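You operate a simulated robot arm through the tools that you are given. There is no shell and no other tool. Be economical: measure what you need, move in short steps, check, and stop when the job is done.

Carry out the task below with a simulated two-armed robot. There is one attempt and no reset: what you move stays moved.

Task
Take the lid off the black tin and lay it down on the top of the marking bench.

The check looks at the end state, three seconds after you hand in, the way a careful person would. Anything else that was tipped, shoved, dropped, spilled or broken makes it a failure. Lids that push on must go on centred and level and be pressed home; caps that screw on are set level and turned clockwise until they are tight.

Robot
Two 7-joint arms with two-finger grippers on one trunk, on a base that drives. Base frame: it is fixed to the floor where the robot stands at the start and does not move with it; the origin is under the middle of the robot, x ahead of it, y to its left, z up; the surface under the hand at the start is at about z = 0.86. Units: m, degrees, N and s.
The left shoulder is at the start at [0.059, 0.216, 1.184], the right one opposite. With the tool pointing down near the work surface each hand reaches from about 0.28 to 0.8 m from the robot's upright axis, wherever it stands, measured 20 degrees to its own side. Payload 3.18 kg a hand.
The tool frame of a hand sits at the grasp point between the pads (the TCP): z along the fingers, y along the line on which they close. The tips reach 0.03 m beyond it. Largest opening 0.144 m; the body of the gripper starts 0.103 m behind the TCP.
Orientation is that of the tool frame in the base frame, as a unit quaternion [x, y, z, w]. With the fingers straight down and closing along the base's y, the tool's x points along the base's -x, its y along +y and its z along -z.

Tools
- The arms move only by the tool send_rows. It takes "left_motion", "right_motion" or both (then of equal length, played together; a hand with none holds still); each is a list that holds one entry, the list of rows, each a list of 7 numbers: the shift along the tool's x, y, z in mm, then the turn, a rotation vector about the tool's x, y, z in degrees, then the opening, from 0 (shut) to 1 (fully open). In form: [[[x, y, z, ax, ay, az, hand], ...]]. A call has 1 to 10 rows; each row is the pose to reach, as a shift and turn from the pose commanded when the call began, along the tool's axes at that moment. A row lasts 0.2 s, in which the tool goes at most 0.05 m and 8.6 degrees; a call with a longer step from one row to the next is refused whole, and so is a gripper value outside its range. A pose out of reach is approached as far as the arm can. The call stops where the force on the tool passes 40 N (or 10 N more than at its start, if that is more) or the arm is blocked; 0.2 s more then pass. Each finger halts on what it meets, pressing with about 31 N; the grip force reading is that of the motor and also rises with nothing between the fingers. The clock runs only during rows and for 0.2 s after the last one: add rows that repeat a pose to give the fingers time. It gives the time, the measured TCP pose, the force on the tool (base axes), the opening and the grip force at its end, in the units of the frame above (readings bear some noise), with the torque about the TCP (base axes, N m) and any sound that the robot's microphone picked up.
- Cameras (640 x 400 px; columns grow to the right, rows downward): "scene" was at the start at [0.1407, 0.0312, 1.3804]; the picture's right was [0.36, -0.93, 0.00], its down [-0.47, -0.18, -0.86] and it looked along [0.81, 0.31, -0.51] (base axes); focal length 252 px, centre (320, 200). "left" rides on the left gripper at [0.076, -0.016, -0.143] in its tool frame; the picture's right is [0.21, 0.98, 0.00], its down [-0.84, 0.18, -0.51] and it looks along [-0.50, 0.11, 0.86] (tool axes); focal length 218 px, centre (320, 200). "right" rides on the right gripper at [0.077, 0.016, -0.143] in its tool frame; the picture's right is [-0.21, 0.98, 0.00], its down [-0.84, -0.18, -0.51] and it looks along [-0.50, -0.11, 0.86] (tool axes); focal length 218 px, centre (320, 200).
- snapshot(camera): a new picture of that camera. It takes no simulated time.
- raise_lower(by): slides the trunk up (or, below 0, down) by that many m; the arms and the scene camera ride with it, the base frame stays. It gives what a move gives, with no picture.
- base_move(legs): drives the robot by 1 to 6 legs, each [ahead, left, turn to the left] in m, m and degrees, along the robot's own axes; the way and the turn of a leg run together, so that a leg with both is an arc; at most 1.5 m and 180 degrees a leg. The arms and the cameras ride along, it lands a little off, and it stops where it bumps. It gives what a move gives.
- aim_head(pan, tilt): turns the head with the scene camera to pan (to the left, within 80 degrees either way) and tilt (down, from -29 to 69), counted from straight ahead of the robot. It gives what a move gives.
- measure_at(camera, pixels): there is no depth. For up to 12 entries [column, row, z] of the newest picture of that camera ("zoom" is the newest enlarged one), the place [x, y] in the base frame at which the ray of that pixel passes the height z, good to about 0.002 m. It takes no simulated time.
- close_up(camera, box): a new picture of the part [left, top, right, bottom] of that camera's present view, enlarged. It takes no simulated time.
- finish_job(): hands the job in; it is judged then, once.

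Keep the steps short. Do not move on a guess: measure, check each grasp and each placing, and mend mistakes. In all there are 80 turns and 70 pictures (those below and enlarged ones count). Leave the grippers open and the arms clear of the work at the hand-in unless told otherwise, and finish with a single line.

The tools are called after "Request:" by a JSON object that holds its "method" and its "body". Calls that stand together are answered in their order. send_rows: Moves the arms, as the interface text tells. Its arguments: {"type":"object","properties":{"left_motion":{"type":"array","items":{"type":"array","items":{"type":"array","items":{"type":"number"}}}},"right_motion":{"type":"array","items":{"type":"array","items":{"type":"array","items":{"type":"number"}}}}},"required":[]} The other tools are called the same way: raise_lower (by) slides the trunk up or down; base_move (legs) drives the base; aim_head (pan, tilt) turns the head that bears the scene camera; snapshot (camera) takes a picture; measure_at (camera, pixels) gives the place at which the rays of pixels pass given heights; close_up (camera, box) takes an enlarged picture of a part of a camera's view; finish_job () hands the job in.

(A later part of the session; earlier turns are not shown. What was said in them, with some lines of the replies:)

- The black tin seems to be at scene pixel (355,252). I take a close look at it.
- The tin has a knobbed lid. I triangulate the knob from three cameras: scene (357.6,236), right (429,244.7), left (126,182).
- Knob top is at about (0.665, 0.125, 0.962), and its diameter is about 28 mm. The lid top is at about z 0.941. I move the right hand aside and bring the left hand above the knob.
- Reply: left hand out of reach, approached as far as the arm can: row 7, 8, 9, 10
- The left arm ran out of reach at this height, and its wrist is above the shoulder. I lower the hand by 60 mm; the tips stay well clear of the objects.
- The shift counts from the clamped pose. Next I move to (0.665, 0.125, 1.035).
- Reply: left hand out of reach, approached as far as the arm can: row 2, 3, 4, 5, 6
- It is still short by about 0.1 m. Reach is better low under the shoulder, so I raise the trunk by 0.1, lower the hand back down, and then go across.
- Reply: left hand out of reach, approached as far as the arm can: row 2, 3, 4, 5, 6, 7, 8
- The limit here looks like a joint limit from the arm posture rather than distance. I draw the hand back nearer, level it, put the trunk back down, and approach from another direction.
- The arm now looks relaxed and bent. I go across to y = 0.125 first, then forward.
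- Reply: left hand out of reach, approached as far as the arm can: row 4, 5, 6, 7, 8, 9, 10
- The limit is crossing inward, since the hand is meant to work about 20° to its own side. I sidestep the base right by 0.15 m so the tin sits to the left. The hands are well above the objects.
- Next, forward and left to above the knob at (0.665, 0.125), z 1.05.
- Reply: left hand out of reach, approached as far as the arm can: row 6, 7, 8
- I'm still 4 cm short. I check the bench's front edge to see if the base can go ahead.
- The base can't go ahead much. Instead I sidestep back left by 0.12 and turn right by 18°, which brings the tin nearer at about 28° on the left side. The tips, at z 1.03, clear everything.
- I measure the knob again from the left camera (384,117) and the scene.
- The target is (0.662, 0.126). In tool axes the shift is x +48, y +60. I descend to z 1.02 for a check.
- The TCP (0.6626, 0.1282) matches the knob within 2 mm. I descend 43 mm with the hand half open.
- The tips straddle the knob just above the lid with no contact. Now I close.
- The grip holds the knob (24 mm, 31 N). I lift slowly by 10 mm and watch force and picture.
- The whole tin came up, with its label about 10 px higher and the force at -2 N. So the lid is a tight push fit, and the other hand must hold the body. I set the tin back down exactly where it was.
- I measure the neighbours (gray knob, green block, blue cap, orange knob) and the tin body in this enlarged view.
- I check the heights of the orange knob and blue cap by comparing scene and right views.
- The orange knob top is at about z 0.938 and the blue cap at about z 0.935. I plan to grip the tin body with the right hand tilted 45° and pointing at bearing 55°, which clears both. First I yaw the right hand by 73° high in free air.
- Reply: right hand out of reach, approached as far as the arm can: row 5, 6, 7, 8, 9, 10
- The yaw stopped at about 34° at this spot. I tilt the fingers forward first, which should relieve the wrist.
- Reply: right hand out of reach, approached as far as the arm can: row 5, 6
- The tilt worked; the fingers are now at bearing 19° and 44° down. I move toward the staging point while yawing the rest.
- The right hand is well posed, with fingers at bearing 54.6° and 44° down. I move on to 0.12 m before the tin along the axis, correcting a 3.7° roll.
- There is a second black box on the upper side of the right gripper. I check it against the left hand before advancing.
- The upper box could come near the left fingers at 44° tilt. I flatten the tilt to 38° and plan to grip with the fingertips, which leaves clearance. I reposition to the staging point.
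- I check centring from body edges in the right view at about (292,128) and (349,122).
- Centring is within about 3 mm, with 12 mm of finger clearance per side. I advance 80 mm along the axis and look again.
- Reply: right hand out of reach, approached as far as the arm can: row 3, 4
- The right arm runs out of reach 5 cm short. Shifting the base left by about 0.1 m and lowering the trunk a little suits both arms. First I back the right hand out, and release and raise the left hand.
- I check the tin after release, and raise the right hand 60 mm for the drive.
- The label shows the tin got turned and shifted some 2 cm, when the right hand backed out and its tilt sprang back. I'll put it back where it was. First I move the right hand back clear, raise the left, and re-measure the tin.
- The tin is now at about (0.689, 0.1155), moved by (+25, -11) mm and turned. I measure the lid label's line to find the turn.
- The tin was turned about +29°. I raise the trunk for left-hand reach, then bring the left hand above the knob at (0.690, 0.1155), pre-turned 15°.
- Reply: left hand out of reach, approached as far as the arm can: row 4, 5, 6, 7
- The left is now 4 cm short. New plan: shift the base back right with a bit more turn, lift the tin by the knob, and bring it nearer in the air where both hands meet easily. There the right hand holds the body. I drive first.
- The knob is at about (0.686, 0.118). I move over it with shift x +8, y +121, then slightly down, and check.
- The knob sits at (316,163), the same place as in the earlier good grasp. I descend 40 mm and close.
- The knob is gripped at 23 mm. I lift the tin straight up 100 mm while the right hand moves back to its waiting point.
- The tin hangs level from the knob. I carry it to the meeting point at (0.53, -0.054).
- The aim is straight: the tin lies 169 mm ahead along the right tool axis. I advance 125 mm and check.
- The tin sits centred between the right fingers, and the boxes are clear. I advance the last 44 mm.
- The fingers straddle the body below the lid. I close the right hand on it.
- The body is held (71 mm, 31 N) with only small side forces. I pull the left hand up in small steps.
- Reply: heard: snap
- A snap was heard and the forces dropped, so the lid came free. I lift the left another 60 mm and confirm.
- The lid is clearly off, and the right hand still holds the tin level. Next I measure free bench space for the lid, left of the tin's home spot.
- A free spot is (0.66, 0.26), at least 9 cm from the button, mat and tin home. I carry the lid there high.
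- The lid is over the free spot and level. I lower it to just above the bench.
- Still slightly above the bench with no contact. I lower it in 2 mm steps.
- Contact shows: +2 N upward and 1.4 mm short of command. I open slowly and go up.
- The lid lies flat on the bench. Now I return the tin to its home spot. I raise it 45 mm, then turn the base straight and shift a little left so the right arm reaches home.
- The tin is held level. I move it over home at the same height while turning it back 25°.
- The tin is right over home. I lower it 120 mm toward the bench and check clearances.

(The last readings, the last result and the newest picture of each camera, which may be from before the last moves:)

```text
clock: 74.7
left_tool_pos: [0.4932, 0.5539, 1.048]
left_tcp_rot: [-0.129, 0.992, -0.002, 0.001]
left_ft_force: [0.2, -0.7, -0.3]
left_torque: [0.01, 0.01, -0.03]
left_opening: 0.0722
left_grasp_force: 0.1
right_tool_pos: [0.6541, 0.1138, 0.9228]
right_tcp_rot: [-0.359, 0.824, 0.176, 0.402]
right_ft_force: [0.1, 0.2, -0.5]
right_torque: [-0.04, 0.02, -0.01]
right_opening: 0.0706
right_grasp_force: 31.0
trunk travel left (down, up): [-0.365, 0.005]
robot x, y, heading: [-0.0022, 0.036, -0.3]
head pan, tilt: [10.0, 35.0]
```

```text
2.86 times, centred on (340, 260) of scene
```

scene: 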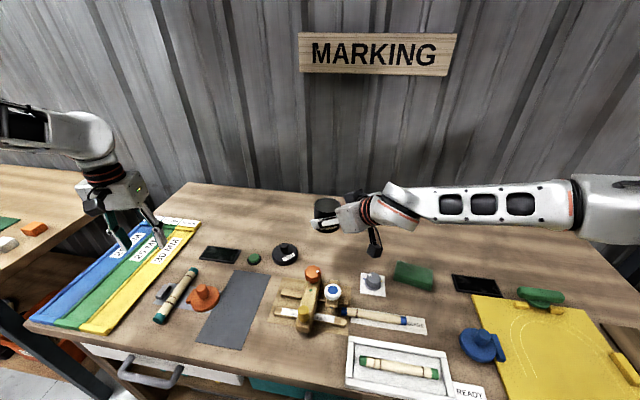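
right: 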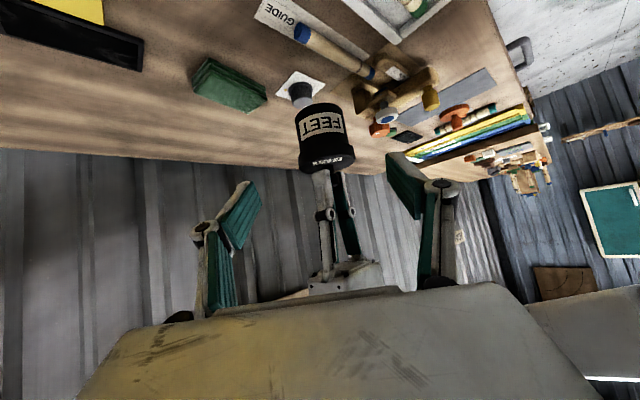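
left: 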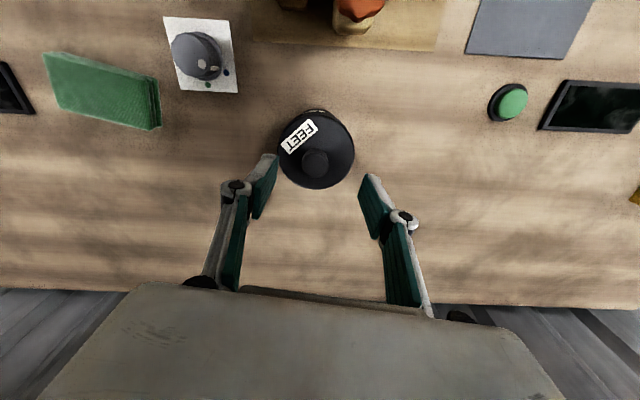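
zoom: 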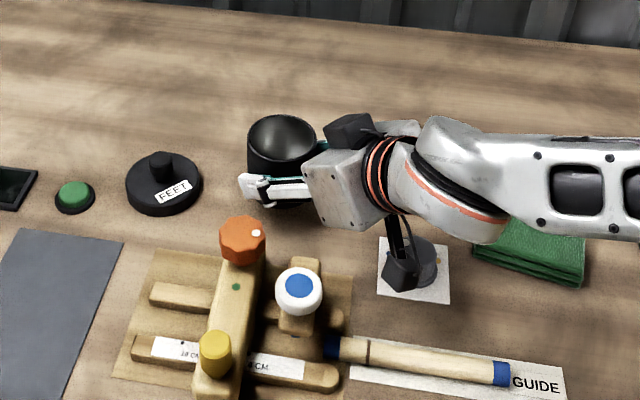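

Everything is clear: the camera box hangs in front of the gray knob plate. I lower slowly to contact.

Request:
{"method": "send_rows", "body": {"right_motion": [[[6, 0, 5, 0, 0, 0, 0], [12, 0, 9, 0, 0, 0, 0], [16, 0, 12, 0, 0, 0, 0], [18, 0, 14, 0, 0, 0, 0], [19.5, 0, 15.2, 0, 0, 0, 0], [19.5, 0, 15.2, 0, 0, 0, 0]]]}}

Request:
{"method": "close_up", "body": {"camera": "right", "box": [0, 0, 640, 400]}}

```text
clock: 76.1
left_tool_pos: [0.494, 0.5548, 1.0469]
left_tcp_rot: [-0.128, 0.992, -0.003, 0.001]
left_ft_force: [0.5, 0.8, -0.7]
left_torque: [0.04, 0.0, 0.0]
left_opening: 0.0719
left_grasp_force: 0.0
right_tool_pos: [0.6532, 0.114, 0.8974]
right_tcp_rot: [-0.358, 0.824, 0.176, 0.403]
right_ft_force: [-0.3, -0.1, -1.3]
right_torque: [-0.01, 0.02, -0.02]
right_opening: 0.0704
right_grasp_force: 30.6
trunk travel left (down, up): [-0.365, 0.005]
robot x, y, heading: [-0.0001, 0.0414, -0.5]
head pan, tilt: [10.0, 35.0]
```

```text
1.00 times, centred on (320, 200) of right (not enlarged: the box is as wide or as high as the picture)
```

zoom: 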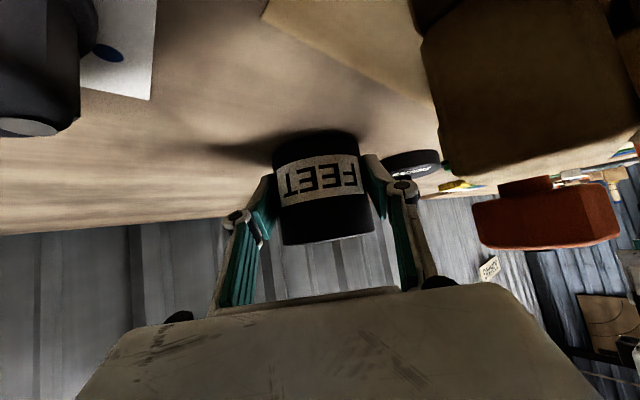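

Almost down, with gaps on both sides. I take 1 mm steps until contact.

Request:
{"method": "send_rows", "body": {"right_motion": [[[0.8, 0, 0.6, 0, 0, 0, 0], [1.6, 0, 1.2, 0, 0, 0, 0], [2.4, 0, 1.8, 0, 0, 0, 0], [2.4, 0, 1.8, 0, 0, 0, 0]]]}}

```text
clock: 77.1
left_tool_pos: [0.4933, 0.5538, 1.0482]
left_tcp_rot: [-0.128, 0.992, -0.004, 0.0]
left_ft_force: [0.7, 0.0, 0.8]
left_torque: [-0.02, 0.0, 0.02]
left_opening: 0.072
left_grasp_force: 0.1
right_tool_pos: [0.6533, 0.1154, 0.8965]
right_tcp_rot: [-0.358, 0.823, 0.175, 0.404]
right_ft_force: [1.2, -0.2, 8.6]
right_torque: [0.0, -0.39, -0.04]
right_opening: 0.0703
right_grasp_force: 31.8
trunk travel left (down, up): [-0.365, 0.005]
robot x, y, heading: [-0.0001, 0.0366, -0.5]
head pan, tilt: [10.0, 35.0]
```

Contact at 8.6 N. I ease by 1 mm, open gently, then back straight out along the tool axis.

Request:
{"method": "send_rows", "body": {"right_motion": [[[-1, 0, -0.8, 0, 0, 0, 0], [-1, 0, -0.8, 0, 0, 0, 0.55], [-1, 0, -0.8, 0, 0, 0, 0.65], [-1, 0, -0.8, 0, 0, 0, 0.7], [-1, 0, -0.8, 0, 0, 0, 0.7]]]}}

Request:
{"method": "close_up", "body": {"camera": "scene", "box": [250, 190, 430, 330]}}

```text
clock: 78.3
left_tool_pos: [0.4935, 0.5543, 1.0475]
left_tcp_rot: [-0.128, 0.992, -0.003, 0.0]
left_ft_force: [-0.3, -0.3, -0.3]
left_torque: [0.02, 0.02, 0.01]
left_opening: 0.072
left_grasp_force: 0.1
right_tool_pos: [0.653, 0.1147, 0.8967]
right_tcp_rot: [-0.358, 0.823, 0.176, 0.404]
right_ft_force: [0.1, -0.2, 1.1]
right_torque: [-0.02, -0.01, 0.0]
right_opening: 0.1005
right_grasp_force: 0.1
trunk travel left (down, up): [-0.365, 0.005]
robot x, y, heading: [-0.0013, 0.0405, -0.4]
head pan, tilt: [10.0, 35.0]
```

```text
2.86 times, centred on (340, 260) of scene
```

zoom: 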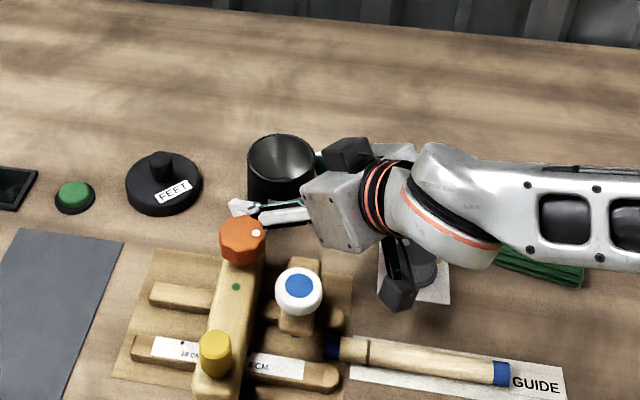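

The tin stands by itself, but the near finger is close to the orange knob. The lid is gone, so going straight up is the safest way out.

Request:
{"method": "send_rows", "body": {"right_motion": [[[-8, 0, -6, 0, 0, 0, 0.66], [-20, 0, -15.5, 0, 0, 0, 0.66], [-36, 0, -28, 0, 0, 0, 0.66], [-52, 0, -40.5, 0, 0, 0, 0.66], [-72, 0, -56, 0, 0, 0, 0.66], [-92, 0, -72, 0, 0, 0, 0.66], [-112, 0, -87, 0, 0, 0, 0.66], [-112, 0, -120, 0, 0, 0, 0.66], [-112, 0, -160, 0, 0, 0, 0.66], [-112, 0, -200, 0, 0, 0, 0.66]]]}}

Request:
{"method": "snapshot", "body": {"camera": "scene"}}

Request:
{"method": "close_up", "body": {"camera": "scene", "box": [250, 200, 410, 330]}}

```text
clock: 80.5
left_tool_pos: [0.4921, 0.5533, 1.0488]
left_tcp_rot: [-0.129, 0.992, -0.002, 0.001]
left_ft_force: [-0.2, 0.2, 0.2]
left_torque: [0.01, -0.02, 0.0]
left_opening: 0.0717
left_grasp_force: 0.1
right_tool_pos: [0.5931, 0.0471, 1.1076]
right_tcp_rot: [-0.358, 0.824, 0.176, 0.402]
right_ft_force: [0.5, -0.2, 0.8]
right_torque: [0.01, -0.03, 0.01]
right_opening: 0.0948
right_grasp_force: 0.0
trunk travel left (down, up): [-0.365, 0.005]
robot x, y, heading: [0.001, 0.0392, -0.4]
head pan, tilt: [10.0, 35.0]
```

```text
5 pictures are left
```

scene: 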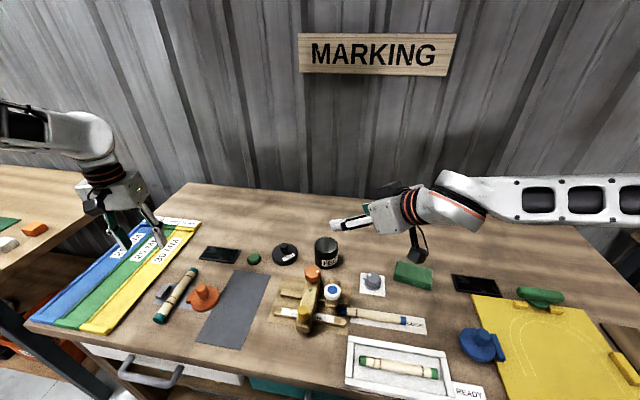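

```text
3.08 times, centred on (330, 265) of scene
```

zoom: 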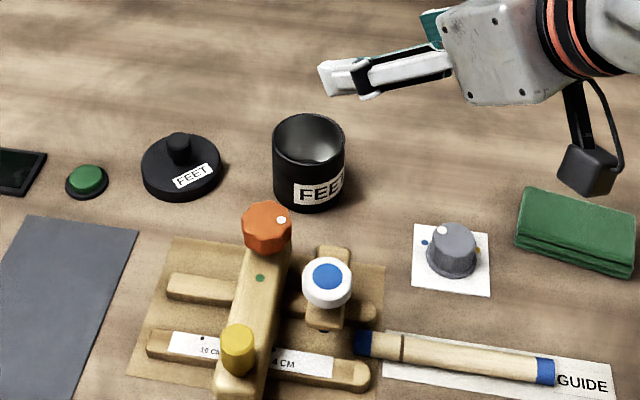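

The tin stands upright at home, the lid lies flat beside it, and everything else is in place. I open both grippers fully and draw the right hand further clear.

Request:
{"method": "send_rows", "body": {"left_motion": [[[0, 0, -10, 0, 0, 0, 0.6], [0, 0, -20, 0, 0, 0, 0.8], [0, 0, -30, 0, 0, 0, 1], [0, 0, -30, 0, 0, 0, 1]]], "right_motion": [[[0, 0, -30, 0, 0, 0, 0.7], [0, 0, -60, 0, 0, 0, 0.8], [0, 0, -90, 0, 0, 0, 1], [0, 0, -110, 0, 0, 0, 1]]]}}

Request:
{"method": "snapshot", "body": {"camera": "scene"}}

```text
clock: 81.5
left_tool_pos: [0.4929, 0.5555, 1.0782]
left_tcp_rot: [-0.129, 0.992, -0.002, 0.0]
left_ft_force: [0.1, 0.2, 0.3]
left_torque: [0.0, 0.0, -0.03]
left_opening: 0.144
left_grasp_force: 0.0
right_tool_pos: [0.5335, -0.0147, 1.1775]
right_tcp_rot: [-0.357, 0.824, 0.174, 0.403]
right_ft_force: [0.8, 0.0, -0.4]
right_torque: [-0.01, -0.01, 0.0]
right_opening: 0.1442
right_grasp_force: 0.0
trunk travel left (down, up): [-0.365, 0.005]
robot x, y, heading: [0.0002, 0.0362, -0.5]
head pan, tilt: [10.0, 35.0]
```

```text
3 pictures are left
```

scene: 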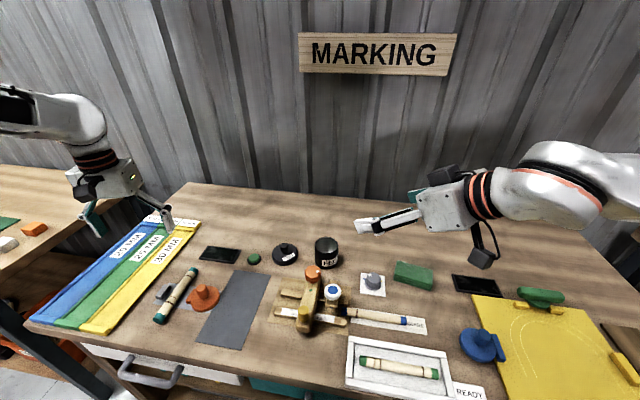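

Lid and tin are resting, the arms are clear and the grippers are open, so I hand in.

Request:
{"method": "finish_job", "body": {}}

```text
The job is handed in.
```

The black tin's lid is off and lies flat on the marking bench; I bumped the tin about 2 cm along the way, and it now stands upright back at about its starting spot, possibly still turned a little, with nothing else visibly moved.
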